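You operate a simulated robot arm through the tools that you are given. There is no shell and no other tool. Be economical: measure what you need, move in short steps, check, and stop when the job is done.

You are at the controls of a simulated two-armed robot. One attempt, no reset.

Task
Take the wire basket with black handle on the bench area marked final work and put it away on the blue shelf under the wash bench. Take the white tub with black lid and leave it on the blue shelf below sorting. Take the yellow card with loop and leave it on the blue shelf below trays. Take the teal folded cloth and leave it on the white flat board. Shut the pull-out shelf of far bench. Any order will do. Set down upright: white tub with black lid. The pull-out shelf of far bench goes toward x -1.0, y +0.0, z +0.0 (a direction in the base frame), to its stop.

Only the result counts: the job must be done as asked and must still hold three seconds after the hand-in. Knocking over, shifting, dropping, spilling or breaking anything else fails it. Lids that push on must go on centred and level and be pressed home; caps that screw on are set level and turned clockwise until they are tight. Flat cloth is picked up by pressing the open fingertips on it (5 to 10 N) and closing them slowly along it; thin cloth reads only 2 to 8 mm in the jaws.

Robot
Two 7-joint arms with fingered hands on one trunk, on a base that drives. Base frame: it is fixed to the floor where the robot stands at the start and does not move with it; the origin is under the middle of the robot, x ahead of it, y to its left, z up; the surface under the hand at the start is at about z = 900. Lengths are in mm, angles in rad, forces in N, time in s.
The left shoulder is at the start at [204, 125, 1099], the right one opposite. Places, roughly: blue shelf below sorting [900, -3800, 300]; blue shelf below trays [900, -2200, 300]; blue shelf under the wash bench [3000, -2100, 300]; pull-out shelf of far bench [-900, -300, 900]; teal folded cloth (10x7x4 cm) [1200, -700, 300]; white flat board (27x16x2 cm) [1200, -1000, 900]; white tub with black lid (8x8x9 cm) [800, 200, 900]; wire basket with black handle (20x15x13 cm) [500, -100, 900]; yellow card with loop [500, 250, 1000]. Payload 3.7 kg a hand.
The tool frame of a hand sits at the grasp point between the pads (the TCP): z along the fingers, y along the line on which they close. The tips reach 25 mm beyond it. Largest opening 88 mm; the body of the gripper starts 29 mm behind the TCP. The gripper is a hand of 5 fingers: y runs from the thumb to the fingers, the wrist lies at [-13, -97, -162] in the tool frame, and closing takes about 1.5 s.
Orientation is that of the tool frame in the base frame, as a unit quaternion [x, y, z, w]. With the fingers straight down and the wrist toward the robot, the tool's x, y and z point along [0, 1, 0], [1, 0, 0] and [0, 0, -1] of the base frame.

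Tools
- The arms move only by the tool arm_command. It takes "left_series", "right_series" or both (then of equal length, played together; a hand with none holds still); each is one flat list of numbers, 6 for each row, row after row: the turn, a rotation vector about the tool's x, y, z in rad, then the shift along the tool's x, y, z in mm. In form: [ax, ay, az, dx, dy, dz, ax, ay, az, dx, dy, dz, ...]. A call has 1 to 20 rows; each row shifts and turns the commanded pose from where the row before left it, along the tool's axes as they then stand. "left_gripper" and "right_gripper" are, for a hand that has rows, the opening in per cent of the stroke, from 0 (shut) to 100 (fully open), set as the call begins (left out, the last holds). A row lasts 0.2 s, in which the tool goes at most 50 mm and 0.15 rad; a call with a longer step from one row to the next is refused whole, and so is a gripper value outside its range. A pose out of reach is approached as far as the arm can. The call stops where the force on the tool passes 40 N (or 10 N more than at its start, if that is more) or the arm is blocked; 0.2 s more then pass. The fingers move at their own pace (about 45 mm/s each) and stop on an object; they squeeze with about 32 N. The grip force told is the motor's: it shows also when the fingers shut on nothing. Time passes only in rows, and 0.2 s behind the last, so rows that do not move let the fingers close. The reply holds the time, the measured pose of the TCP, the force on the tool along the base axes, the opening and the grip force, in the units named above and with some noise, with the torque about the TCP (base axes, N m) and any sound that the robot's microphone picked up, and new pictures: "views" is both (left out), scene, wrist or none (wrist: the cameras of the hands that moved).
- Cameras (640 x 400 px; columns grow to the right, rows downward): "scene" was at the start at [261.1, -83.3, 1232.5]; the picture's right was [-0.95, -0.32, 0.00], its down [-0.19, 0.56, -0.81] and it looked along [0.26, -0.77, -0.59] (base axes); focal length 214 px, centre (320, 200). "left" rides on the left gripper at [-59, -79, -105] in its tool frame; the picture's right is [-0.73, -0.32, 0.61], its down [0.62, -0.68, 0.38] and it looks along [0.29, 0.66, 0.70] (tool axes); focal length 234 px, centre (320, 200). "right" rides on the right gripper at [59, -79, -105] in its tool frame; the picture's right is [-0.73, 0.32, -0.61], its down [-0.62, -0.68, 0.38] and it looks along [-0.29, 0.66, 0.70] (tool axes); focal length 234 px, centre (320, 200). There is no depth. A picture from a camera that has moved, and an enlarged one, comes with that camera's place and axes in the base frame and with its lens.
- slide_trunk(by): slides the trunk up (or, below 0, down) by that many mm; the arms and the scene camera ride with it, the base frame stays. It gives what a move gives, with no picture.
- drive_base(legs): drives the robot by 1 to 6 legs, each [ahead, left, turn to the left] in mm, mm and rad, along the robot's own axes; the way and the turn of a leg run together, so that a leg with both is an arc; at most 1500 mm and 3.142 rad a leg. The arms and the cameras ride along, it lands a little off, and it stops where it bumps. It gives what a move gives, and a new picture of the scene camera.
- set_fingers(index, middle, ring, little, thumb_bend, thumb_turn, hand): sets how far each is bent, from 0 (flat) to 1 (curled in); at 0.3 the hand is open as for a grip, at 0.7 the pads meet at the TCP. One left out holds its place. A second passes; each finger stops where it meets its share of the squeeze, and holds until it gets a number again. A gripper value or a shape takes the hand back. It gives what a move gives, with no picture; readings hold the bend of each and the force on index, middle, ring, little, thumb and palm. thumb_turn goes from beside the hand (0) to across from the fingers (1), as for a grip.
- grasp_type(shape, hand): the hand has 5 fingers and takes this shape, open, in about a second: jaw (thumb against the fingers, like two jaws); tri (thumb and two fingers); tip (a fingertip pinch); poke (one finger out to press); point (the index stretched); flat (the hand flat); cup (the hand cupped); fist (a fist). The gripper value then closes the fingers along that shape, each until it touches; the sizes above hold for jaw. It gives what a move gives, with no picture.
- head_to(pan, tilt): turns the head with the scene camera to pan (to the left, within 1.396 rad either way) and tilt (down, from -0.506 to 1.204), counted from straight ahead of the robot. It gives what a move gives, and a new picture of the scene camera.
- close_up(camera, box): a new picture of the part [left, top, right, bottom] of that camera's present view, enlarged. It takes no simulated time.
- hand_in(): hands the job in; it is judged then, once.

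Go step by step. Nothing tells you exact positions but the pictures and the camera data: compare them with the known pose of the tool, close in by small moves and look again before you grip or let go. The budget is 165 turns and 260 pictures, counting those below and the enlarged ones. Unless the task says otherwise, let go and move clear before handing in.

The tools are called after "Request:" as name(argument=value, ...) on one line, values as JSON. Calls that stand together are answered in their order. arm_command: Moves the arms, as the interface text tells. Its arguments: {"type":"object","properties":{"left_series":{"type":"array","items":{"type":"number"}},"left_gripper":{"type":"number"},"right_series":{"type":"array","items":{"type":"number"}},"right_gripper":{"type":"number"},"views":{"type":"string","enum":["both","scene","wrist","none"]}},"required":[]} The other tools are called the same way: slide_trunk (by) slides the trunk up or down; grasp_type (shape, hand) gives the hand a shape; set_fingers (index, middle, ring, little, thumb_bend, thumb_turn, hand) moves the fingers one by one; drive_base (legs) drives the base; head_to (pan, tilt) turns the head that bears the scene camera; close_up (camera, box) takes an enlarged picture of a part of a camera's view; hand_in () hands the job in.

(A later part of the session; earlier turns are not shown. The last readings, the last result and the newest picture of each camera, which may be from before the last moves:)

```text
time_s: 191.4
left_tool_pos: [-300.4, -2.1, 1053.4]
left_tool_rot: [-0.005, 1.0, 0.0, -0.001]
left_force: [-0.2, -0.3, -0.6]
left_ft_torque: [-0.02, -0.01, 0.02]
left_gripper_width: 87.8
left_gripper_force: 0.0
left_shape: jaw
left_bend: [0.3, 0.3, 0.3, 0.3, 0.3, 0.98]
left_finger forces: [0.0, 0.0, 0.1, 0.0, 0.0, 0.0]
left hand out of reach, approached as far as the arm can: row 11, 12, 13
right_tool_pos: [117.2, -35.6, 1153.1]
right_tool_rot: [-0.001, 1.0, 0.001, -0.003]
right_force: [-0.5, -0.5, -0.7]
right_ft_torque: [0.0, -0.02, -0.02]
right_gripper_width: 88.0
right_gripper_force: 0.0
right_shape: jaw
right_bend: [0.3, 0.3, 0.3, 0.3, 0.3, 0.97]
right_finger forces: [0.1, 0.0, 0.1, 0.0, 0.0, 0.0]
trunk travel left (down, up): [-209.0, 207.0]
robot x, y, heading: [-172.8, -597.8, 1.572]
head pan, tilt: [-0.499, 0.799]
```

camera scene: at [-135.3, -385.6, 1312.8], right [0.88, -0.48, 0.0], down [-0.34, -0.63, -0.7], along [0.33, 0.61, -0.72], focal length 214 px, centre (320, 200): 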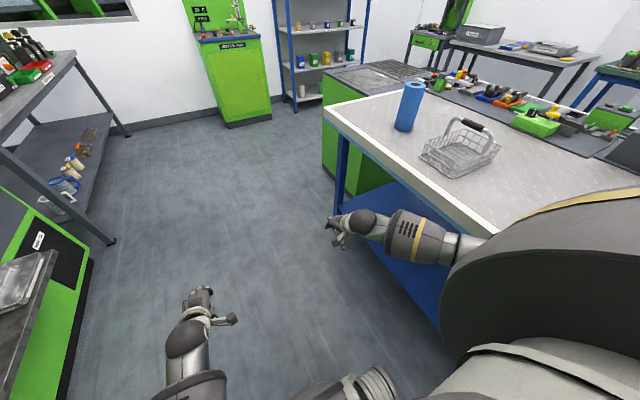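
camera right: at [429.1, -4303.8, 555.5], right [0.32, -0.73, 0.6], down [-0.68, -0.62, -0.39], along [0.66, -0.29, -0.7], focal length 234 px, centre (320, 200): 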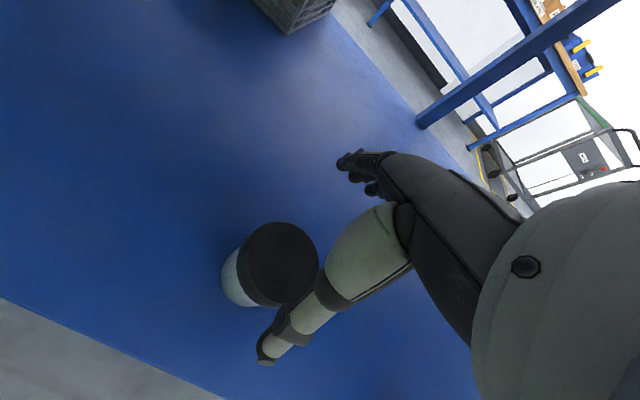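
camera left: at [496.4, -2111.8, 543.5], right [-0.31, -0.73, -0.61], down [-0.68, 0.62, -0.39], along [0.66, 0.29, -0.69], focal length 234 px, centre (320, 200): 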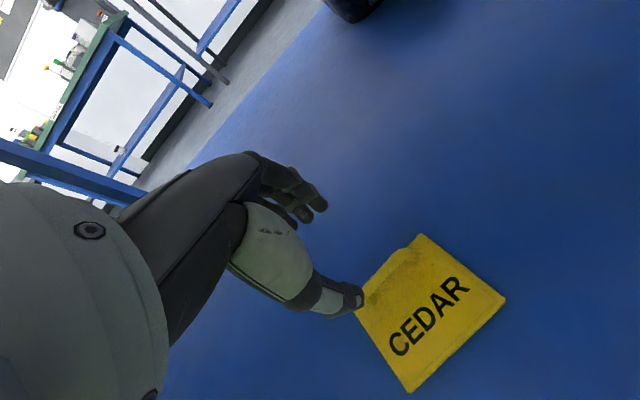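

Request:
slide_trunk(by=110)

Request:
drive_base(legs=[[380, 0, 0], [0, 0, -1.57], [60, 0, 0]])

Request:
head_to(pan=0.1, tilt=0.9)

Request:
close_up(camera="left", box=[0, 0, 640, 400])

```text
time_s: 192.8
left_tool_pos: [-303.1, -4.4, 1165.1]
left_tool_rot: [-0.004, 1.0, -0.001, -0.001]
left_force: [-1.5, -0.5, -0.7]
left_ft_torque: [-0.02, -0.03, 0.01]
left_gripper_width: 87.6
left_gripper_force: 0.2
left_shape: jaw
left_bend: [0.3, 0.3, 0.3, 0.3, 0.3, 0.98]
left_finger forces: [0.0, 0.0, 0.0, 0.0, 0.0, 0.1]
right_tool_pos: [116.7, -37.8, 1260.0]
right_tool_rot: [-0.001, 1.0, 0.001, -0.002]
right_force: [0.3, 0.1, 1.1]
right_ft_torque: [0.03, 0.0, 0.0]
right_gripper_width: 88.2
right_gripper_force: 0.1
right_shape: jaw
right_bend: [0.3, 0.3, 0.3, 0.3, 0.3, 0.97]
right_finger forces: [0.1, 0.0, 0.1, 0.1, 0.0, 0.1]
trunk travel left (down, up): [-319.0, 97.0]
robot x, y, heading: [-175.7, -597.9, 1.567]
head pan, tilt: [-0.499, 0.799]
```

```text
time_s: 199.5
left_tool_pos: [478.8, -79.5, 1164.6]
left_tool_rot: [0.698, 0.716, 0.0, -0.001]
left_force: [-0.3, -1.0, 0.1]
left_ft_torque: [0.01, 0.06, -0.01]
left_gripper_width: 87.8
left_gripper_force: 0.2
left_shape: jaw
left_bend: [0.3, 0.3, 0.3, 0.3, 0.3, 0.98]
left_finger forces: [0.0, 0.0, 0.0, 0.0, 0.0, 0.1]
right_tool_pos: [450.6, -499.7, 1260.8]
right_tool_rot: [0.7, 0.714, 0.003, -0.002]
right_force: [0.1, 0.0, 0.2]
right_ft_torque: [0.04, 0.04, -0.02]
right_gripper_width: 88.3
right_gripper_force: 0.0
right_shape: jaw
right_bend: [0.3, 0.3, 0.3, 0.3, 0.3, 0.97]
right_finger forces: [0.0, 0.0, 0.0, 0.0, 0.0, 0.1]
trunk travel left (down, up): [-319.0, 97.0]
robot x, y, heading: [-114.2, -216.3, 0.016]
head pan, tilt: [-0.499, 0.799]
camera scene: at [13.0, -255.4, 1426.7], right [-0.46, -0.89, 0.0], down [-0.64, 0.33, -0.7], along [0.62, -0.32, -0.72], focal length 214 px, centre (320, 200)
```

scene: 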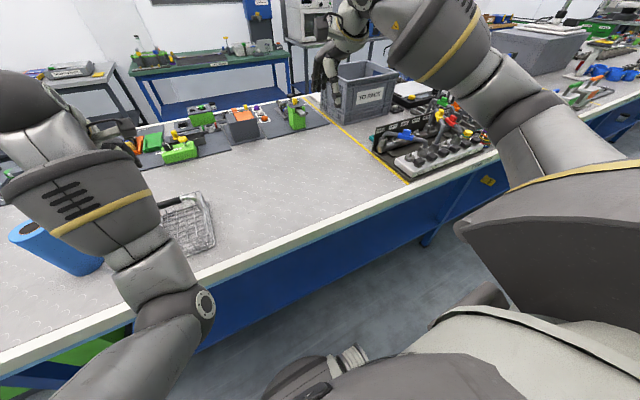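

```text
time_s: 200.5
left_tool_pos: [476.8, -78.9, 1166.8]
left_tool_rot: [0.697, 0.717, 0.0, -0.002]
left_force: [0.8, -0.8, 0.6]
left_ft_torque: [-0.02, 0.0, 0.02]
left_gripper_width: 87.8
left_gripper_force: 0.0
left_shape: jaw
left_bend: [0.3, 0.3, 0.3, 0.3, 0.3, 0.98]
left_finger forces: [0.1, 0.0, 0.0, 0.1, 0.0, 0.0]
right_tool_pos: [449.8, -498.6, 1261.2]
right_tool_rot: [0.7, 0.714, 0.003, -0.001]
right_force: [0.4, -0.4, -0.3]
right_ft_torque: [0.02, -0.02, 0.01]
right_gripper_width: 87.8
right_gripper_force: 0.1
right_shape: jaw
right_bend: [0.3, 0.3, 0.3, 0.3, 0.3, 0.97]
right_finger forces: [0.0, 0.1, 0.0, 0.0, 0.0, 0.1]
trunk travel left (down, up): [-319.0, 97.0]
robot x, y, heading: [-114.0, -218.3, 0.019]
head pan, tilt: [0.099, 0.901]
camera scene: at [15.0, -209.2, 1419.0], right [0.12, -0.99, 0.0], down [-0.78, -0.09, -0.62], along [0.62, 0.07, -0.78], focal length 214 px, centre (320, 200)
```

scene: 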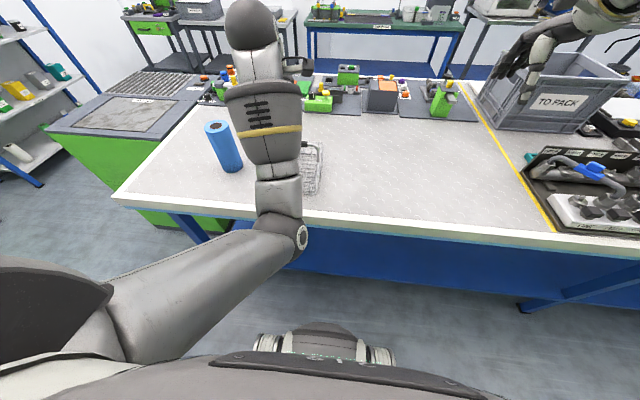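

```text
1.00 times, centred on (320, 200) of left (not enlarged: the box is as wide or as high as the picture)
camera zoom: at [399.3, -141.5, 1271.1], right [-0.3, -0.73, -0.61], down [-0.7, 0.61, -0.38], along [0.65, 0.31, -0.7], focal length 234 px, centre (320, 200)
```

zoom: 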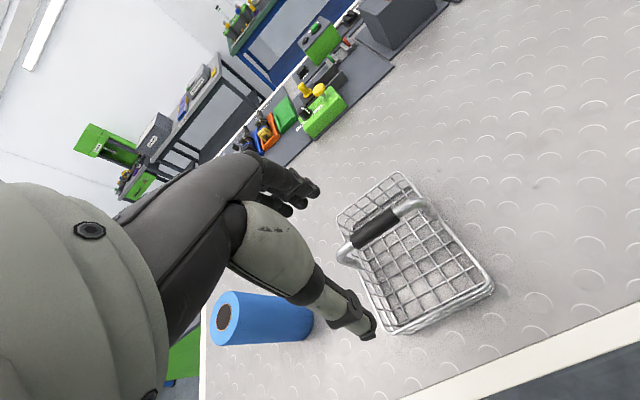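

The basket handle is at about (535,-80). I move the open left hand over it and come partway down.

Request:
arm_command(left_series=[0, 0, 0, -1, 28, 0, 0, 0, 0, -1, 29, 0, 0, 0, 0, 0, 0, 35, 0, 0, 0, 0, 0, 35], views="both")

```text
time_s: 201.5
left_tool_pos: [533.9, -76.0, 1096.7]
left_tool_rot: [0.697, 0.717, 0.0, -0.001]
left_force: [0.0, 1.6, 0.4]
left_ft_torque: [-0.01, 0.0, -0.01]
left_gripper_width: 87.7
left_gripper_force: 0.1
left_shape: jaw
left_bend: [0.3, 0.3, 0.3, 0.3, 0.3, 0.98]
left_finger forces: [0.1, 0.0, 0.1, 0.0, 0.0, 0.0]
right_tool_pos: [449.7, -498.0, 1263.3]
right_tool_rot: [0.699, 0.715, 0.003, -0.001]
right_force: [-0.2, 0.5, -0.1]
right_ft_torque: [0.0, 0.0, 0.0]
right_gripper_width: 88.2
right_gripper_force: 0.1
right_shape: jaw
right_bend: [0.3, 0.3, 0.3, 0.3, 0.3, 0.97]
right_finger forces: [0.1, 0.0, 0.0, 0.0, 0.1, 0.1]
trunk travel left (down, up): [-319.0, 97.0]
robot x, y, heading: [-111.8, -218.8, 0.02]
head pan, tilt: [0.099, 0.901]
camera scene: at [15.1, -208.9, 1418.9], right [0.12, -0.99, 0.0], down [-0.78, -0.09, -0.62], along [0.62, 0.07, -0.78], focal length 214 px, centre (320, 200)
camera left: at [456.4, -137.7, 1202.7], right [-0.3, -0.73, -0.61], down [-0.7, 0.6, -0.38], along [0.65, 0.31, -0.7], focal length 234 px, centre (320, 200)
```

scene: 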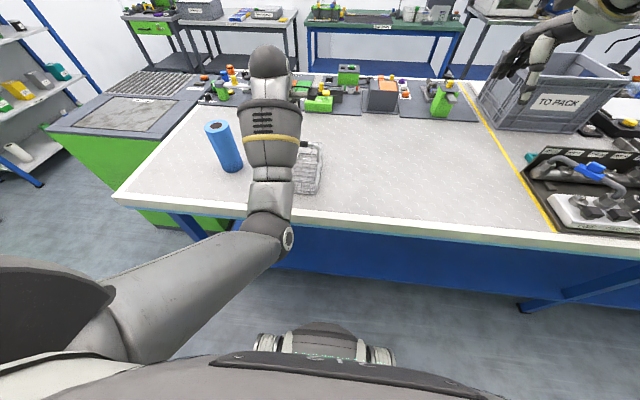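
left: 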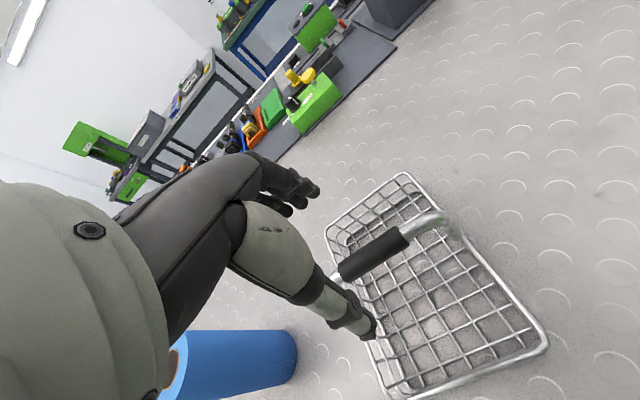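

The grip is at (537,-80) and the hand is nearly right above it. I lower so the bar sits between thumb and fingers.

Request:
arm_command(left_series=[0, 0, 0, -4, 3, 25, 0, 0, 0, 0, 0, 25, 0, 0, 0, 0, 0, 15, 0, 0, 0, 0, 0, 10], views="wrist")

Request:
close_up(camera="scene", box=[220, 90, 380, 190])

```text
time_s: 202.5
left_tool_pos: [536.7, -83.7, 1021.7]
left_tool_rot: [0.698, 0.716, 0.0, -0.001]
left_force: [-0.2, 0.0, 0.3]
left_ft_torque: [0.01, 0.02, 0.0]
left_gripper_width: 87.6
left_gripper_force: 0.0
left_shape: jaw
left_bend: [0.3, 0.3, 0.3, 0.3, 0.3, 0.98]
left_finger forces: [0.0, 0.1, 0.0, 0.0, 0.0, 0.0]
right_tool_pos: [448.8, -498.0, 1262.1]
right_tool_rot: [0.7, 0.714, 0.003, -0.001]
right_force: [0.0, 0.0, -1.1]
right_ft_torque: [0.0, -0.03, 0.0]
right_gripper_width: 88.0
right_gripper_force: 0.0
right_shape: jaw
right_bend: [0.3, 0.3, 0.3, 0.3, 0.3, 0.97]
right_finger forces: [0.0, 0.1, 0.0, 0.0, 0.0, 0.0]
trunk travel left (down, up): [-319.0, 97.0]
robot x, y, heading: [-111.8, -220.3, 0.017]
head pan, tilt: [0.099, 0.901]
camera left: at [458.5, -145.1, 1126.9], right [-0.3, -0.73, -0.61], down [-0.7, 0.61, -0.38], along [0.65, 0.31, -0.7], focal length 234 px, centre (320, 200)
```

left: 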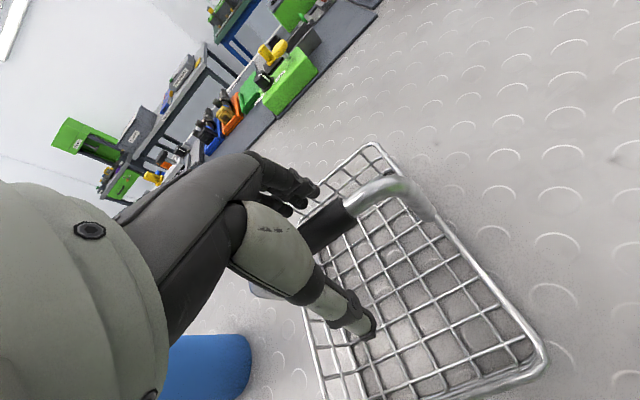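

```text
4.00 times, centred on (300, 140) of scene
camera zoom: at [14.9, -209.1, 1419.0], right [0.12, -0.99, 0.0], down [-0.78, -0.09, -0.62], along [0.62, 0.07, -0.78], focal length 858 px, centre (400, 440)
```

zoom: 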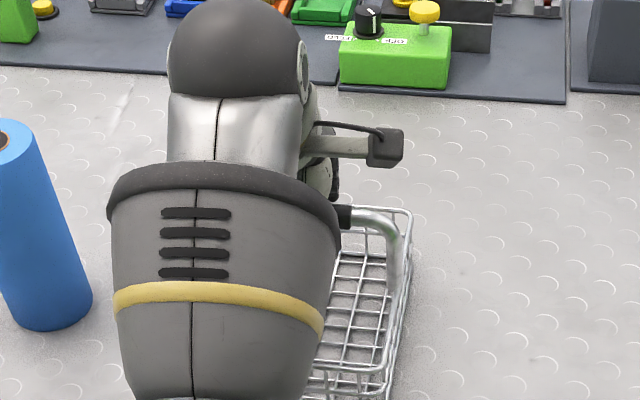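

The bar lies between thumb and fingers. I close.

Request:
arm_command(left_gripper=0, left_series=[0, 0, 0, 0, 0, 0, 0, 0, 0, 0, 0, 0, 0, 0, 0, 0, 0, 0, 0, 0, 0, 0, 0, 0, 0, 0, 0, 0, 0, 0, 0, 0, 0, 0, 0, 0, 0, 0, 0, 0, 0, 0, 0, 0, 0, 0, 0, 0], views="wrist")

```text
time_s: 204.3
left_tool_pos: [536.0, -83.5, 1021.5]
left_tool_rot: [0.697, 0.717, 0.0, -0.001]
left_force: [-0.3, 0.5, -1.9]
left_ft_torque: [-0.03, 0.05, -0.03]
left_gripper_width: 6.8
left_gripper_force: 31.8
left_shape: jaw
left_bend: [0.73, 0.71, 0.7, 0.71, 0.79, 1.0]
left_finger forces: [8.3, 3.5, 2.2, 1.3, 25.8, 0.0]
right_tool_pos: [450.1, -498.7, 1261.4]
right_tool_rot: [0.699, 0.715, 0.003, -0.001]
right_force: [-0.3, -0.5, -0.1]
right_ft_torque: [0.0, 0.02, 0.0]
right_gripper_width: 88.0
right_gripper_force: 0.1
right_shape: jaw
right_bend: [0.3, 0.3, 0.3, 0.3, 0.3, 0.97]
right_finger forces: [0.0, 0.0, 0.0, 0.1, 0.0, 0.0]
trunk travel left (down, up): [-319.0, 97.0]
robot x, y, heading: [-116.0, -219.6, 0.017]
head pan, tilt: [0.099, 0.901]
camera left: at [458.6, -145.0, 1127.0], right [-0.3, -0.73, -0.61], down [-0.7, 0.61, -0.38], along [0.65, 0.31, -0.7], focal length 234 px, centre (320, 200)
```

left: 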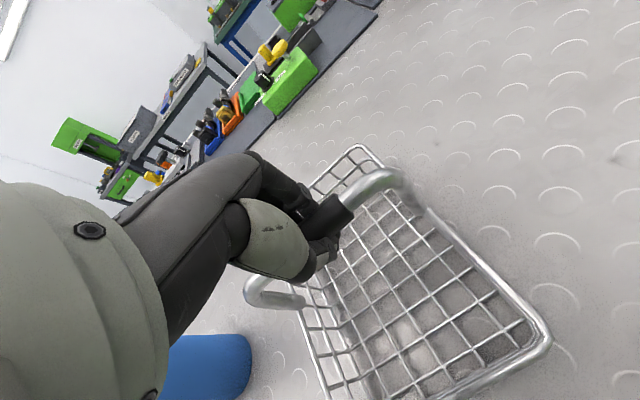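

Gripped. I lift and check.

Request:
arm_command(left_series=[0, 0, 0, 0, 0, -10, 0, 0, 0, 0, 0, -20, 0, 0, 0, 0, 0, -30, 0, 0, 0, 0, 0, -40], views="both")

```text
time_s: 205.3
left_tool_pos: [536.0, -86.3, 1123.3]
left_tool_rot: [0.697, 0.717, 0.0, -0.001]
left_force: [0.1, 1.1, -2.3]
left_ft_torque: [0.02, 0.06, 0.0]
left_gripper_width: 7.1
left_gripper_force: 32.4
left_shape: jaw
left_bend: [0.73, 0.71, 0.7, 0.66, 0.8, 1.0]
left_finger forces: [7.6, 3.2, 2.3, 1.3, 25.7, 0.0]
right_tool_pos: [449.0, -499.1, 1262.2]
right_tool_rot: [0.7, 0.714, 0.002, -0.002]
right_force: [-0.5, 0.1, 0.5]
right_ft_torque: [0.02, 0.01, 0.02]
right_gripper_width: 88.1
right_gripper_force: 0.1
right_shape: jaw
right_bend: [0.3, 0.3, 0.3, 0.3, 0.3, 0.97]
right_finger forces: [0.0, 0.0, 0.0, 0.0, 0.1, 0.1]
trunk travel left (down, up): [-319.0, 97.0]
robot x, y, heading: [-112.0, -218.4, 0.015]
head pan, tilt: [0.099, 0.901]
camera scene: at [14.8, -209.2, 1419.0], right [0.12, -0.99, 0.0], down [-0.78, -0.09, -0.62], along [0.62, 0.07, -0.78], focal length 214 px, centre (320, 200)
camera left: at [458.1, -147.5, 1227.4], right [-0.3, -0.73, -0.61], down [-0.7, 0.61, -0.38], along [0.65, 0.31, -0.7], focal length 234 px, centre (320, 200)
```

scene: 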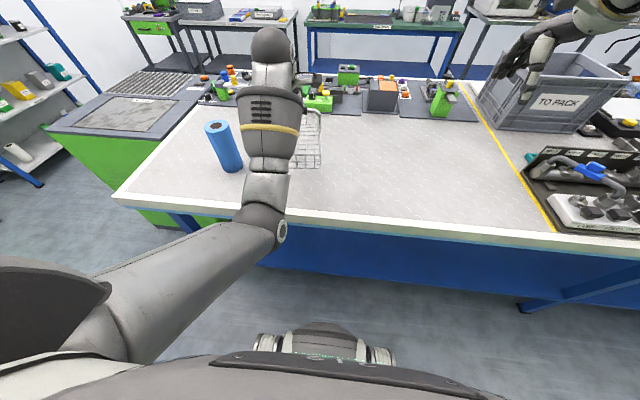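
left: 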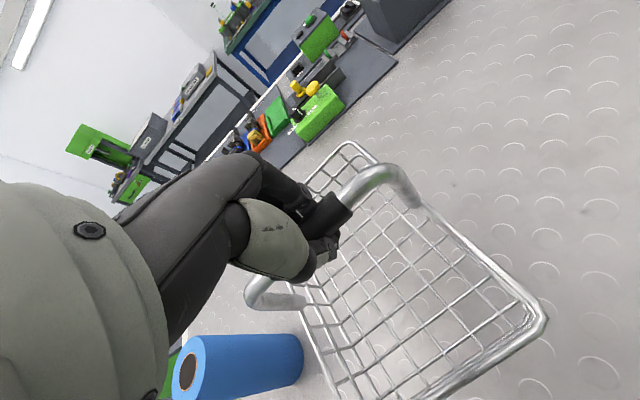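

The basket hangs level. There's a gap about 1.4 m wide left of the green cabinet, so I take that way round: back off, turn to +y and drive.

Request:
drive_base(legs=[[-230, 0, 0], [0, 0, 1.555], [1200, 0, 0], [650, 0, 0]])

Request:
head_to(pan=-1.2, tilt=0.4)

```text
time_s: 219.6
left_tool_pos: [-391.7, 2251.4, 1121.3]
left_tool_rot: [0.01, 1.0, -0.001, -0.001]
left_force: [0.2, 0.5, -2.7]
left_ft_torque: [0.01, 0.0, 0.01]
left_gripper_width: 7.1
left_gripper_force: 31.8
left_shape: jaw
left_bend: [0.73, 0.71, 0.7, 0.68, 0.8, 1.0]
left_finger forces: [7.7, 1.2, 2.2, 1.3, 25.4, 0.0]
right_tool_pos: [17.5, 2146.5, 1261.0]
right_tool_rot: [0.014, 1.0, 0.001, -0.002]
right_force: [0.2, -0.3, 0.1]
right_ft_torque: [0.01, 0.0, 0.02]
right_gripper_width: 88.1
right_gripper_force: 0.0
right_shape: jaw
right_bend: [0.3, 0.3, 0.3, 0.3, 0.3, 0.97]
right_finger forces: [0.0, 0.0, 0.0, 0.0, 0.1, 0.0]
trunk travel left (down, up): [-319.0, 97.0]
robot x, y, heading: [-287.5, 1595.6, 1.545]
head pan, tilt: [0.099, 0.901]
camera scene: at [-293.7, 1726.6, 1418.9], right [1.0, 0.07, 0.0], down [0.05, -0.78, -0.62], along [-0.04, 0.62, -0.78], focal length 214 px, centre (320, 200)
```

scene: 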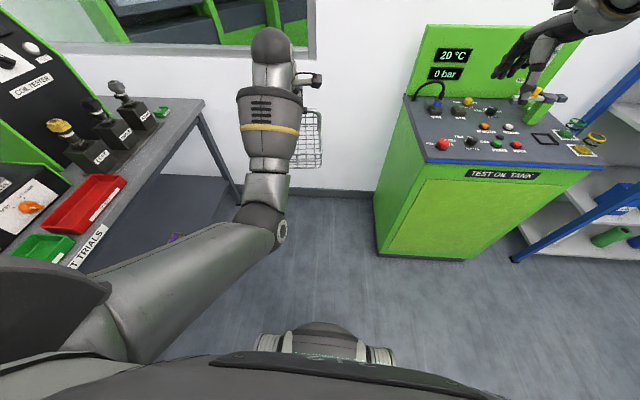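

```text
time_s: 221.0
left_tool_pos: [-392.0, 2252.7, 1121.6]
left_tool_rot: [0.01, 1.0, -0.001, -0.001]
left_force: [0.8, 0.2, -3.0]
left_ft_torque: [-0.02, -0.02, 0.02]
left_gripper_width: 7.0
left_gripper_force: 32.1
left_shape: jaw
left_bend: [0.73, 0.71, 0.7, 0.68, 0.8, 1.0]
left_finger forces: [7.7, 1.2, 2.2, 1.4, 25.2, 0.0]
right_tool_pos: [16.1, 2147.1, 1261.9]
right_tool_rot: [0.014, 1.0, 0.001, -0.003]
right_force: [-1.1, 0.1, 0.3]
right_ft_torque: [-0.01, 0.01, -0.02]
right_gripper_width: 87.9
right_gripper_force: 0.1
right_shape: jaw
right_bend: [0.3, 0.3, 0.3, 0.3, 0.3, 0.97]
right_finger forces: [0.0, 0.0, 0.1, 0.0, 0.0, 0.1]
trunk travel left (down, up): [-319.0, 97.0]
robot x, y, heading: [-289.2, 1597.5, 1.541]
head pan, tilt: [-1.201, 0.4]
camera scene: at [-201.3, 1681.8, 1461.9], right [0.33, -0.94, 0.0], down [-0.37, -0.13, -0.92], along [0.87, 0.31, -0.39], focal length 214 px, centre (320, 200)
```

scene: 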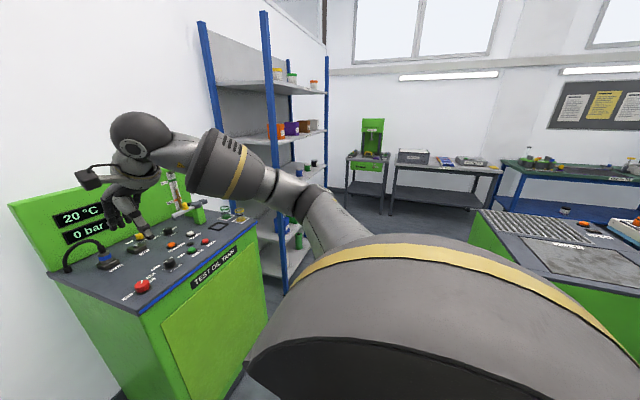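

The tank is close ahead, so I back up before turning right to avoid sweeping the basket into it, then drive along y≈1600.

Request:
drive_base(legs=[[-350, 0, 0], [0, 0, -1.54], [500, 330, 0]])

Request:
head_to(pan=-0.4, tilt=0.5)

```text
time_s: 230.1
left_tool_pos: [849.2, 1698.3, 1120.9]
left_tool_rot: [0.703, 0.711, 0.0, -0.001]
left_force: [-0.2, 0.8, -2.8]
left_ft_torque: [-0.02, 0.05, -0.04]
left_gripper_width: 7.1
left_gripper_force: 32.1
left_shape: jaw
left_bend: [0.73, 0.71, 0.7, 0.69, 0.8, 1.0]
left_finger forces: [7.3, 1.4, 2.2, 1.3, 24.9, 0.0]
right_tool_pos: [757.1, 1286.6, 1262.1]
right_tool_rot: [0.705, 0.709, 0.004, -0.001]
right_force: [0.3, -0.5, 0.5]
right_ft_torque: [-0.01, -0.02, 0.01]
right_gripper_width: 87.9
right_gripper_force: 0.0
right_shape: jaw
right_bend: [0.3, 0.3, 0.3, 0.3, 0.3, 0.97]
right_finger forces: [0.0, 0.0, 0.0, 0.1, 0.0, 0.0]
trunk travel left (down, up): [-319.0, 97.0]
robot x, y, heading: [196.5, 1576.0, 0.008]
head pan, tilt: [-1.201, 0.4]
camera scene: at [284.8, 1487.4, 1462.0], right [-0.93, -0.37, 0.0], down [-0.14, 0.36, -0.92], along [0.34, -0.86, -0.39], focal length 214 px, centre (320, 200)
```

scene: 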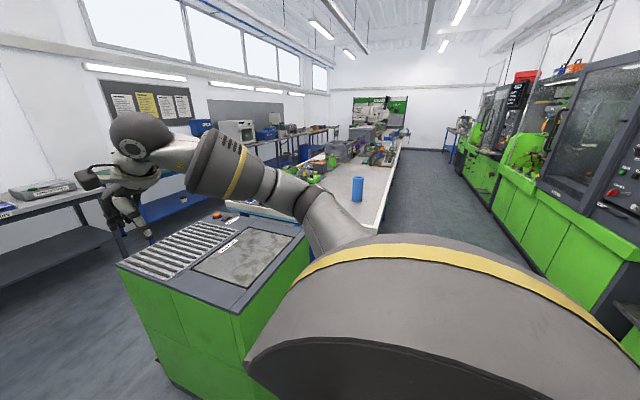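

```text
time_s: 231.3
left_tool_pos: [848.5, 1696.8, 1121.0]
left_tool_rot: [0.703, 0.712, 0.0, 0.0]
left_force: [0.4, -0.1, -2.1]
left_ft_torque: [-0.02, 0.03, 0.0]
left_gripper_width: 7.0
left_gripper_force: 31.5
left_shape: jaw
left_bend: [0.73, 0.71, 0.7, 0.69, 0.8, 1.0]
left_finger forces: [7.2, 1.4, 2.1, 1.3, 24.9, 0.0]
right_tool_pos: [756.8, 1284.4, 1261.3]
right_tool_rot: [0.705, 0.709, 0.003, -0.001]
right_force: [0.2, -0.1, 0.2]
right_ft_torque: [-0.02, 0.0, -0.04]
right_gripper_width: 87.9
right_gripper_force: 0.0
right_shape: jaw
right_bend: [0.3, 0.3, 0.3, 0.3, 0.3, 0.97]
right_finger forces: [0.1, 0.0, 0.0, 0.0, 0.0, 0.1]
trunk travel left (down, up): [-319.0, 97.0]
robot x, y, heading: [197.3, 1574.6, 0.009]
head pan, tilt: [-0.4, 0.499]
camera scene: at [334.6, 1538.3, 1452.8], right [-0.39, -0.92, 0.0], down [-0.44, 0.18, -0.88], along [0.81, -0.34, -0.48], focal length 214 px, centre (320, 200)
```

scene: 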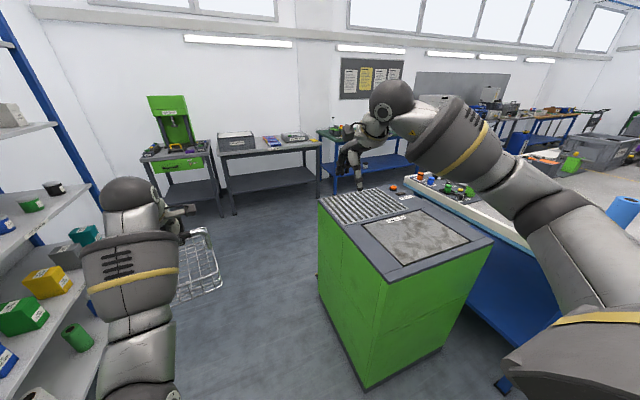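

The rack is well off to the left, and the tables along the back wall start near x≈2800, so the far aisle is wide. I drive on and turn to face -y.

Request:
drive_base(legs=[[1100, 0, 0], [500, 0, 0], [0, 0, -1.57]])

Request:
head_to(pan=0.0, tilt=0.35)

```text
time_s: 243.5
left_tool_pos: [1974.1, 930.9, 1120.9]
left_tool_rot: [1.0, 0.009, 0.001, 0.0]
left_force: [0.5, -0.5, -2.7]
left_ft_torque: [0.01, 0.05, 0.01]
left_gripper_width: 6.7
left_gripper_force: 31.9
left_shape: jaw
left_bend: [0.73, 0.72, 0.7, 0.7, 0.8, 1.0]
left_finger forces: [6.7, 1.5, 1.8, 1.4, 24.3, 0.1]
right_tool_pos: [1562.2, 1020.5, 1260.4]
right_tool_rot: [1.0, 0.006, 0.002, 0.0]
right_force: [0.4, -0.2, 0.5]
right_ft_torque: [0.02, 0.0, -0.02]
right_gripper_width: 88.0
right_gripper_force: 0.0
right_shape: jaw
right_bend: [0.3, 0.3, 0.3, 0.3, 0.3, 0.97]
right_finger forces: [0.0, 0.0, 0.0, 0.0, 0.0, 0.0]
trunk travel left (down, up): [-319.0, 97.0]
robot x, y, heading: [1844.0, 1581.9, -1.559]
head pan, tilt: [-0.4, 0.499]
camera scene: at [1811.6, 1442.8, 1452.8], right [-0.93, 0.38, 0.0], down [0.18, 0.44, -0.88], along [-0.33, -0.81, -0.48], focal length 214 px, centre (320, 200)
```

scene: 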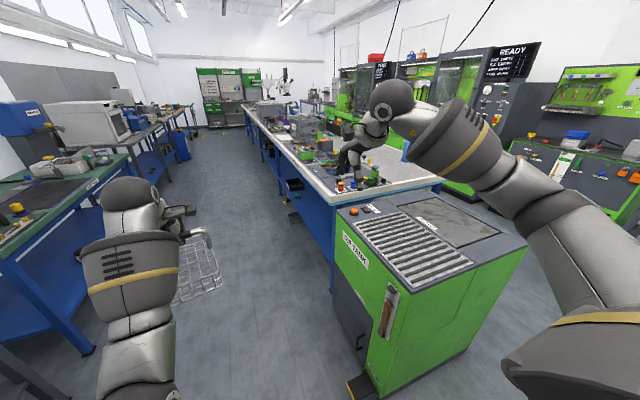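

```text
time_s: 244.3
left_tool_pos: [1974.7, 931.0, 1120.2]
left_tool_rot: [1.0, 0.01, 0.002, -0.001]
left_force: [0.9, 0.2, -3.0]
left_ft_torque: [-0.01, 0.03, 0.02]
left_gripper_width: 6.5
left_gripper_force: 32.0
left_shape: jaw
left_bend: [0.73, 0.72, 0.7, 0.7, 0.8, 1.0]
left_finger forces: [6.7, 1.4, 1.9, 1.3, 24.4, 0.0]
right_tool_pos: [1562.4, 1019.5, 1260.3]
right_tool_rot: [1.0, 0.007, 0.003, 0.001]
right_force: [0.5, 0.8, -0.1]
right_ft_torque: [0.01, -0.04, 0.01]
right_gripper_width: 88.0
right_gripper_force: 0.2
right_shape: jaw
right_bend: [0.3, 0.3, 0.3, 0.3, 0.3, 0.97]
right_finger forces: [0.0, 0.1, 0.0, 0.0, 0.1, 0.0]
trunk travel left (down, up): [-319.0, 97.0]
robot x, y, heading: [1847.5, 1579.6, -1.559]
head pan, tilt: [0.0, 0.351]
camera scene: at [1847.1, 1433.8, 1466.5], right [-1.0, -0.01, 0.0], down [0.0, 0.34, -0.94], along [0.01, -0.94, -0.34], focal length 214 px, centre (320, 200)
```

scene: 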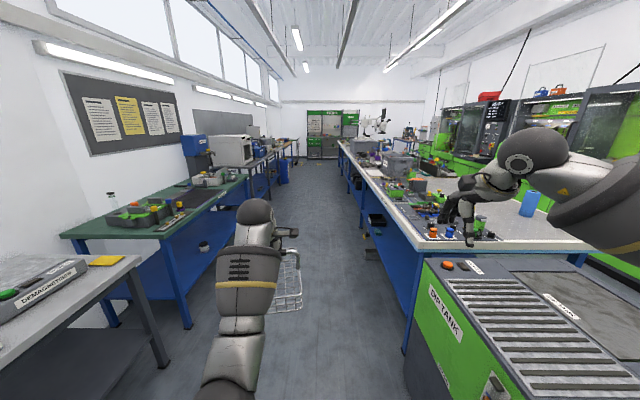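

The aisle is clear. I drive along it to about y≈-1300 and look toward the wash bench.

Request:
drive_base(legs=[[1450, 0, -0.01], [1400, 0, 0]])

Request:
head_to(pan=0.7, tilt=0.5)

Request:
head_to(pan=-0.9, tilt=0.6)

```text
time_s: 258.1
left_tool_pos: [2058.9, -1900.8, 1121.4]
left_tool_rot: [1.0, 0.024, 0.001, -0.001]
left_force: [0.7, 0.4, -1.6]
left_ft_torque: [0.02, 0.03, 0.0]
left_gripper_width: 6.8
left_gripper_force: 32.2
left_shape: jaw
left_bend: [0.73, 0.72, 0.7, 0.7, 0.8, 1.0]
left_finger forces: [6.5, 1.3, 1.8, 1.3, 3.6, 0.1]
right_tool_pos: [1644.3, -1823.6, 1261.8]
right_tool_rot: [1.0, 0.021, 0.003, 0.001]
right_force: [-0.3, 0.2, -0.5]
right_ft_torque: [0.02, -0.03, 0.01]
right_gripper_width: 88.0
right_gripper_force: 0.1
right_shape: jaw
right_bend: [0.3, 0.3, 0.3, 0.3, 0.3, 0.97]
right_finger forces: [0.1, 0.0, 0.1, 0.1, 0.1, 0.0]
trunk travel left (down, up): [-319.0, 97.0]
robot x, y, heading: [1914.2, -1252.0, -1.533]
head pan, tilt: [0.0, 0.351]
camera scene: at [1917.6, -1402.1, 1466.5], right [-1.0, -0.04, 0.0], down [-0.01, 0.34, -0.94], along [0.04, -0.94, -0.34], focal length 214 px, centre (320, 200)
```

scene: 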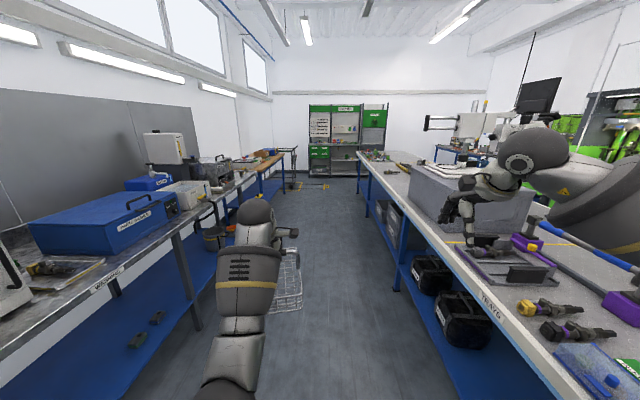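

```text
time_s: 259.1
left_tool_pos: [2058.6, -1901.1, 1122.6]
left_tool_rot: [1.0, 0.024, 0.001, -0.001]
left_force: [-0.3, 0.1, -2.7]
left_ft_torque: [0.03, -0.01, 0.02]
left_gripper_width: 6.8
left_gripper_force: 32.0
left_shape: jaw
left_bend: [0.73, 0.72, 0.7, 0.7, 0.8, 1.0]
left_finger forces: [6.4, 1.3, 1.8, 1.3, 3.7, 0.0]
right_tool_pos: [1642.4, -1823.7, 1261.7]
right_tool_rot: [1.0, 0.022, 0.003, 0.001]
right_force: [-0.6, 0.2, 0.6]
right_ft_torque: [0.0, 0.02, -0.01]
right_gripper_width: 88.0
right_gripper_force: 0.1
right_shape: jaw
right_bend: [0.3, 0.3, 0.3, 0.3, 0.3, 0.97]
right_finger forces: [0.0, 0.0, 0.0, 0.1, 0.0, 0.1]
trunk travel left (down, up): [-319.0, 97.0]
robot x, y, heading: [1912.6, -1255.5, -1.533]
head pan, tilt: [0.7, 0.499]
camera scene: at [1975.2, -1376.2, 1452.8], right [-0.74, -0.67, 0.0], down [-0.32, 0.35, -0.88], along [0.59, -0.65, -0.48], focal length 214 px, centre (320, 200)
```

scene: 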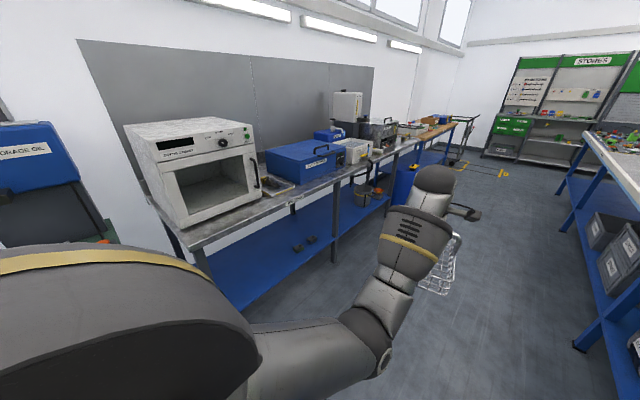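

```text
time_s: 260.8
left_tool_pos: [2059.2, -1902.2, 1121.3]
left_tool_rot: [1.0, 0.024, 0.0, 0.0]
left_force: [-0.9, 0.0, -2.7]
left_ft_torque: [0.02, -0.02, 0.01]
left_gripper_width: 6.6
left_gripper_force: 32.1
left_shape: jaw
left_bend: [0.73, 0.72, 0.7, 0.7, 0.8, 1.0]
left_finger forces: [6.5, 1.3, 1.7, 1.3, 3.8, 0.1]
right_tool_pos: [1643.7, -1823.8, 1261.5]
right_tool_rot: [1.0, 0.021, 0.002, 0.001]
right_force: [0.2, -0.6, -0.2]
right_ft_torque: [-0.05, 0.0, -0.02]
right_gripper_width: 88.2
right_gripper_force: 0.1
right_shape: jaw
right_bend: [0.3, 0.3, 0.3, 0.3, 0.3, 0.97]
right_finger forces: [0.0, 0.1, 0.0, 0.1, 0.1, 0.0]
trunk travel left (down, up): [-319.0, 97.0]
robot x, y, heading: [1912.4, -1254.6, -1.526]
head pan, tilt: [-0.901, 0.6]
camera scene: at [1846.9, -1366.4, 1443.7], right [-0.65, 0.76, 0.0], down [0.43, 0.37, -0.83], along [-0.63, -0.54, -0.56], focal length 214 px, centre (320, 200)
```

scene: 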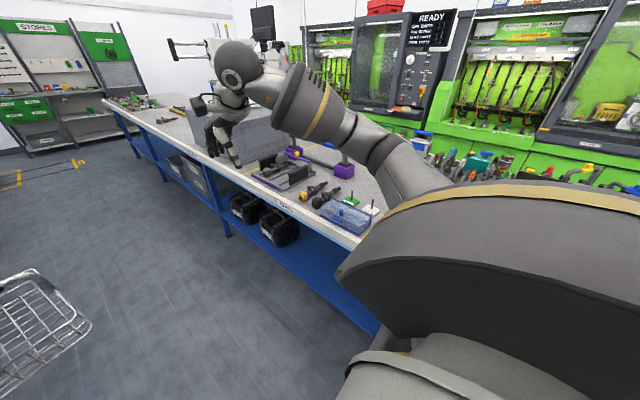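

The far side of the main bench is labelled TRAYS, so the card's shelf is right. The WASHING bench is on my left with its blue shelf from y≈-1550 to -2530 and front x≈2850. I drive level with it, face it, and lower the trunk.

Request:
drive_base(legs=[[740, 0, 0], [0, 0, 1.53]])

Request:
slide_trunk(by=-310)

Request:
head_to(pan=0.0, tilt=0.7)

```text
time_s: 268.7
left_tool_pos: [2596.4, -1877.9, 1120.9]
left_tool_rot: [0.694, 0.72, -0.002, 0.0]
left_force: [0.6, 0.7, -1.9]
left_ft_torque: [0.0, -0.02, -0.02]
left_gripper_width: 6.4
left_gripper_force: 32.2
left_shape: jaw
left_bend: [0.73, 0.72, 0.7, 0.7, 0.8, 1.0]
left_finger forces: [6.0, 1.3, 1.6, 1.3, 3.0, 0.0]
right_tool_pos: [2514.1, -2292.9, 1262.0]
right_tool_rot: [0.696, 0.718, 0.003, -0.001]
right_force: [0.0, -0.2, -1.1]
right_ft_torque: [0.01, -0.03, 0.01]
right_gripper_width: 88.2
right_gripper_force: 0.0
right_shape: jaw
right_bend: [0.3, 0.3, 0.3, 0.3, 0.3, 0.97]
right_finger forces: [0.0, 0.0, 0.1, 0.0, 0.0, 0.0]
trunk travel left (down, up): [-319.0, 97.0]
robot x, y, heading: [1948.9, -2018.8, 0.021]
head pan, tilt: [-0.901, 0.6]
camera scene: at [2058.5, -2083.9, 1443.7], right [-0.77, -0.64, 0.0], down [-0.36, 0.43, -0.83], along [0.53, -0.63, -0.56], focal length 214 px, centre (320, 200)
```

scene: 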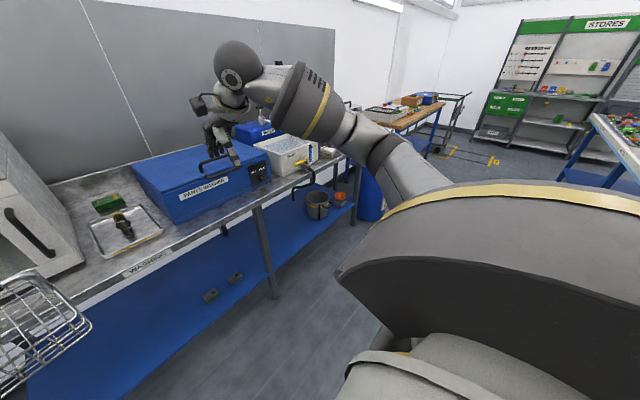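

```text
time_s: 271.8
left_tool_pos: [2591.0, -1879.5, 710.7]
left_tool_rot: [0.689, 0.714, -0.09, -0.087]
left_force: [0.8, 0.0, -2.9]
left_ft_torque: [-0.02, -0.01, 0.01]
left_gripper_width: 6.4
left_gripper_force: 32.5
left_shape: jaw
left_bend: [0.73, 0.72, 0.7, 0.7, 0.8, 1.0]
left_finger forces: [4.8, 1.0, 1.5, 1.3, 4.5, 0.0]
right_tool_pos: [2519.7, -2292.2, 940.9]
right_tool_rot: [0.696, 0.718, -0.012, -0.016]
right_force: [0.8, -1.1, -0.1]
right_ft_torque: [0.02, 0.0, -0.02]
right_gripper_width: 87.9
right_gripper_force: 0.0
right_shape: jaw
right_bend: [0.3, 0.3, 0.3, 0.3, 0.3, 0.97]
right_finger forces: [0.0, 0.0, 0.0, 0.0, 0.0, 0.1]
trunk travel left (down, up): [-9.0, 407.0]
robot x, y, heading: [1946.0, -2016.3, 0.029]
head pan, tilt: [-0.901, 0.6]
```

```text
time_s: 273.0
left_tool_pos: [2591.3, -1879.1, 710.7]
left_tool_rot: [0.689, 0.714, -0.089, -0.089]
left_force: [-0.1, 1.0, -2.8]
left_ft_torque: [0.0, -0.01, 0.0]
left_gripper_width: 6.5
left_gripper_force: 32.3
left_shape: jaw
left_bend: [0.73, 0.72, 0.7, 0.7, 0.8, 1.0]
left_finger forces: [4.9, 1.1, 1.5, 1.4, 4.6, 0.1]
right_tool_pos: [2520.3, -2292.4, 940.3]
right_tool_rot: [0.697, 0.717, -0.012, -0.016]
right_force: [-0.3, -0.6, -0.1]
right_ft_torque: [-0.03, 0.0, 0.03]
right_gripper_width: 88.1
right_gripper_force: 0.0
right_shape: jaw
right_bend: [0.3, 0.3, 0.3, 0.3, 0.3, 0.97]
right_finger forces: [0.1, 0.1, 0.0, 0.0, 0.1, 0.0]
trunk travel left (down, up): [-9.0, 407.0]
robot x, y, heading: [1947.2, -2017.5, 0.024]
head pan, tilt: [0.0, 0.7]
camera scene: at [2333.7, -2077.6, 1101.9], right [-0.77, -0.64, 0.0], down [-0.35, 0.42, -0.84], along [0.54, -0.65, -0.54], focal length 214 px, centre (320, 200)
```

scene: 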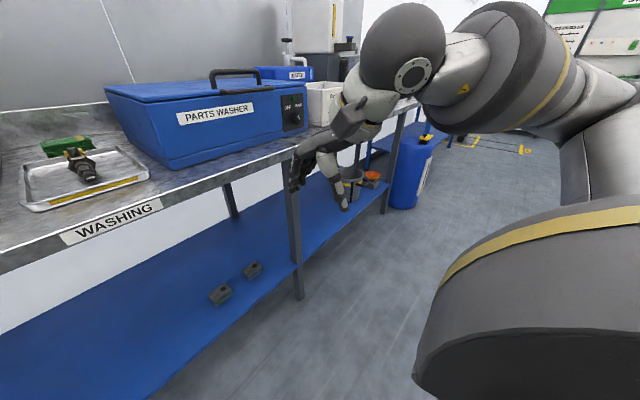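

The forearm and head interfere again when the trunk is low. I look through the left wrist camera before correcting the tilt.

Request:
close_up(camera="left", box=[0, 0, 640, 400])

```text
1.00 times, centred on (320, 200) of left (not enlarged: the box is as wide or as high as the picture)
camera zoom: at [2542.2, -1940.5, 831.7], right [-0.44, -0.74, -0.51], down [-0.78, 0.6, -0.2], along [0.45, 0.31, -0.84], focal length 234 px, centre (320, 200)
```

zoom: 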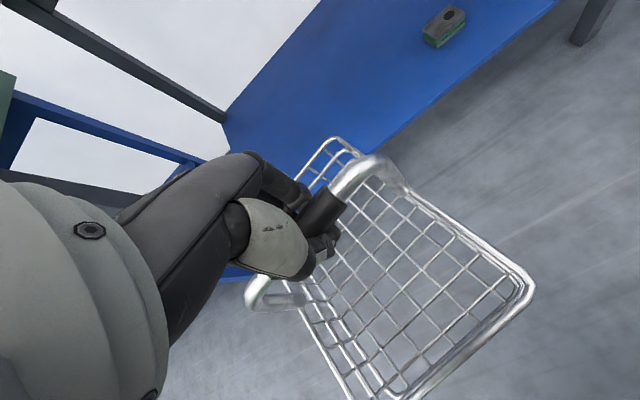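

The basket is still firmly held. I correct the 0.25 rad tilt while lowering, which frees the head.

Request:
arm_command(left_series=[0, 0, 0, 0, 5, 30, 0, 0, 0, 0, 5, 30, -0.085, 0, 0, 0, 0, 20, -0.085, 0, 0, 0, 0, 20, -0.085, 0, 0, 0, 0, 20, 0, 0, 0, 0, 0, 35, 0, 0, 0, 0, 0, 35], views="both")

```text
time_s: 274.6
left_tool_pos: [2577.3, -1877.6, 520.3]
left_tool_rot: [0.694, 0.72, 0.002, 0.0]
left_force: [0.1, -1.0, -2.5]
left_ft_torque: [-0.02, 0.07, -0.03]
left_gripper_width: 6.2
left_gripper_force: 31.9
left_shape: jaw
left_bend: [0.73, 0.72, 0.7, 0.7, 0.8, 1.0]
left_finger forces: [4.9, 1.0, 1.3, 1.4, 3.2, 0.0]
right_tool_pos: [2520.7, -2294.2, 941.9]
right_tool_rot: [0.697, 0.717, -0.013, -0.017]
right_force: [-0.2, 0.0, 0.4]
right_ft_torque: [-0.01, 0.02, -0.02]
right_gripper_width: 87.9
right_gripper_force: 0.0
right_shape: jaw
right_bend: [0.3, 0.3, 0.3, 0.3, 0.3, 0.97]
right_finger forces: [0.0, 0.0, 0.1, 0.0, 0.1, 0.1]
trunk travel left (down, up): [-9.0, 407.0]
robot x, y, heading: [1946.2, -2015.1, 0.027]
head pan, tilt: [0.0, 0.7]
camera scene: at [2333.9, -2077.5, 1101.8], right [-0.77, -0.64, 0.0], down [-0.35, 0.42, -0.84], along [0.54, -0.65, -0.54], focal length 214 px, centre (320, 200)
camera left: at [2499.0, -1940.4, 625.2], right [-0.29, -0.74, -0.61], down [-0.7, 0.6, -0.38], along [0.65, 0.32, -0.69], focal length 234 px, centre (320, 200)
```

scene: 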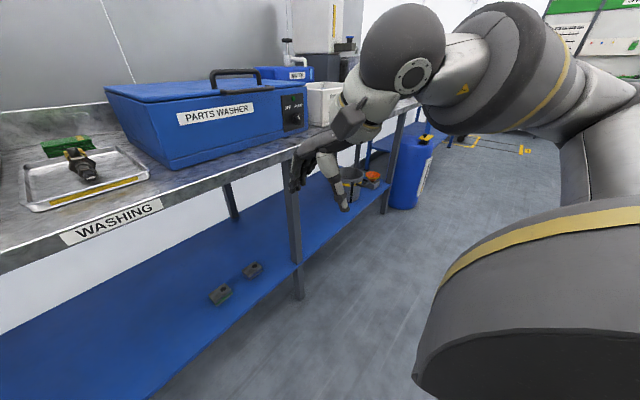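
left: 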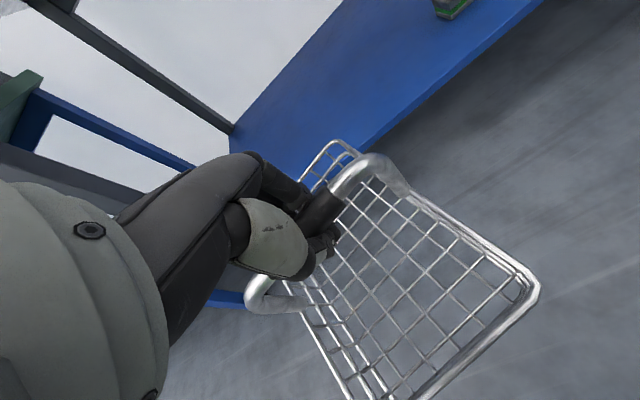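

The basket is upright below table height. Shelf items are at y≤-2200, so y≈-1880 is free. I retract the right hand so it won't reach over the table, then recentre the head.

Request:
arm_command(right_series=[0, 0, 0, 0, -40, 0, 0, 0, 0, 0, -40, 0, 0, 0, 0, 0, -40, 0, 0, 0, 0, 0, -40, 0, 0, 0, 0, 0, -40, 0, 0, 0, 0, 0, -40, 0], views="none")

Request:
head_to(pan=0.3, tilt=0.9)

```text
time_s: 276.0
left_tool_pos: [2576.3, -1877.0, 521.4]
left_tool_rot: [0.695, 0.719, 0.003, 0.0]
left_force: [-0.2, -0.6, -2.4]
left_ft_torque: [-0.03, 0.08, 0.01]
left_gripper_width: 6.4
left_gripper_force: 32.1
left_shape: jaw
left_bend: [0.73, 0.72, 0.7, 0.7, 0.8, 1.0]
left_finger forces: [4.8, 0.8, 1.2, 1.3, 3.3, 0.0]
right_tool_pos: [2329.2, -2352.2, 1012.5]
right_tool_rot: [0.696, 0.718, -0.011, -0.017]
right_force: [0.3, -0.8, 0.2]
right_ft_torque: [-0.02, -0.02, -0.01]
right_gripper_width: 88.1
right_gripper_force: 0.1
right_shape: jaw
right_bend: [0.3, 0.3, 0.3, 0.3, 0.3, 0.97]
right_finger forces: [0.0, 0.0, 0.0, 0.0, 0.0, 0.0]
right hand out of reach, approached as far as the arm can: row 1, 2, 3, 4, 5
trunk travel left (down, up): [-9.0, 407.0]
robot x, y, heading: [1945.1, -2018.2, 0.027]
head pan, tilt: [0.0, 0.7]
```

```text
time_s: 276.8
left_tool_pos: [2577.3, -1877.2, 521.8]
left_tool_rot: [0.695, 0.719, 0.002, 0.0]
left_force: [-0.1, 0.4, -2.0]
left_ft_torque: [-0.04, 0.05, 0.0]
left_gripper_width: 6.1
left_gripper_force: 32.3
left_shape: jaw
left_bend: [0.73, 0.72, 0.7, 0.7, 0.8, 1.0]
left_finger forces: [4.6, 0.8, 1.1, 1.4, 3.3, 0.0]
right_tool_pos: [2330.3, -2352.8, 1011.2]
right_tool_rot: [0.696, 0.718, -0.01, -0.015]
right_force: [0.5, -0.8, 0.3]
right_ft_torque: [-0.03, -0.02, 0.02]
right_gripper_width: 87.9
right_gripper_force: 0.1
right_shape: jaw
right_bend: [0.3, 0.3, 0.3, 0.3, 0.3, 0.97]
right_finger forces: [0.0, 0.1, 0.0, 0.0, 0.1, 0.0]
trunk travel left (down, up): [-9.0, 407.0]
robot x, y, heading: [1950.3, -2020.8, 0.022]
head pan, tilt: [0.3, 0.901]
camera scene: at [2327.3, -2074.7, 1087.1], right [-0.79, -0.61, 0.0], down [-0.42, 0.54, -0.73], along [0.45, -0.58, -0.68], focal length 214 px, centre (320, 200)
```

scene: 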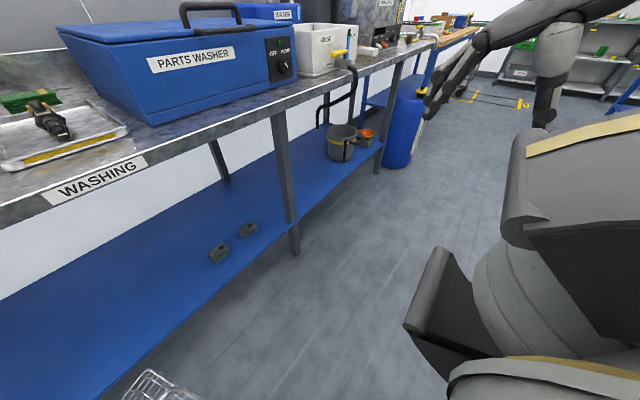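

The head still leans right but I can see the shelf. I drive forward 370 mm with the basket low, then check by wrist camera.

Request:
drive_base(legs=[[360, 0, -0.02]])

Request:
close_up(camera="left", box=[0, 0, 640, 400])

```text
time_s: 279.1
left_tool_pos: [2928.4, -1879.9, 519.9]
left_tool_rot: [0.699, 0.715, 0.003, 0.0]
left_force: [-0.2, -0.2, -2.3]
left_ft_torque: [-0.01, 0.01, 0.02]
left_gripper_width: 6.2
left_gripper_force: 31.9
left_shape: jaw
left_bend: [0.73, 0.72, 0.7, 0.7, 0.8, 1.0]
left_finger forces: [4.6, 0.8, 1.0, 1.3, 3.2, 0.0]
right_tool_pos: [2677.2, -2350.6, 1010.7]
right_tool_rot: [0.701, 0.713, -0.012, -0.016]
right_force: [-0.1, 0.4, 0.2]
right_ft_torque: [0.0, 0.0, 0.03]
right_gripper_width: 88.2
right_gripper_force: 0.0
right_shape: jaw
right_bend: [0.3, 0.3, 0.3, 0.3, 0.3, 0.97]
right_finger forces: [0.0, 0.1, 0.0, 0.0, 0.1, 0.1]
trunk travel left (down, up): [-9.0, 407.0]
robot x, y, heading: [2297.8, -2013.3, 0.016]
head pan, tilt: [0.3, 0.901]
camera scene: at [2676.3, -2070.9, 1081.7], right [-0.8, -0.6, 0.0], down [-0.44, 0.58, -0.69], along [0.41, -0.55, -0.73], focal length 214 px, centre (320, 200)
```

scene: 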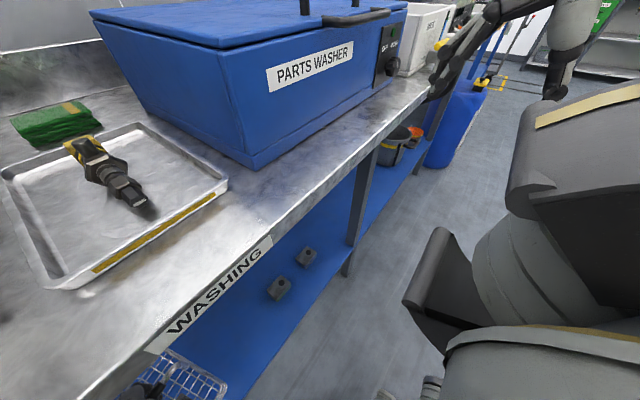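

```text
1.00 times, centred on (320, 200) of left (not enlarged: the box is as wide or as high as the picture)
camera zoom: at [2851.3, -1941.5, 625.5], right [-0.31, -0.73, -0.61], down [-0.69, 0.61, -0.38], along [0.65, 0.31, -0.69], focal length 234 px, centre (320, 200)
```

zoom: 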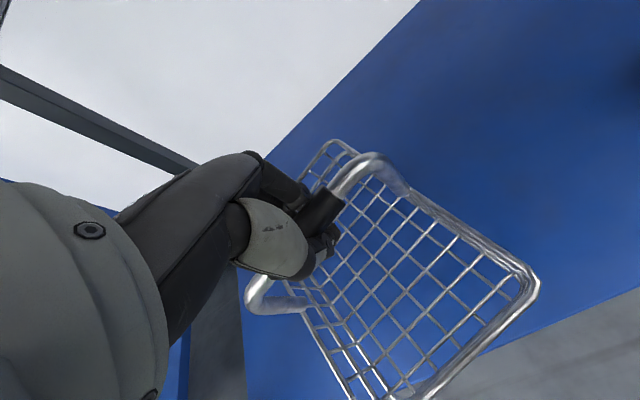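

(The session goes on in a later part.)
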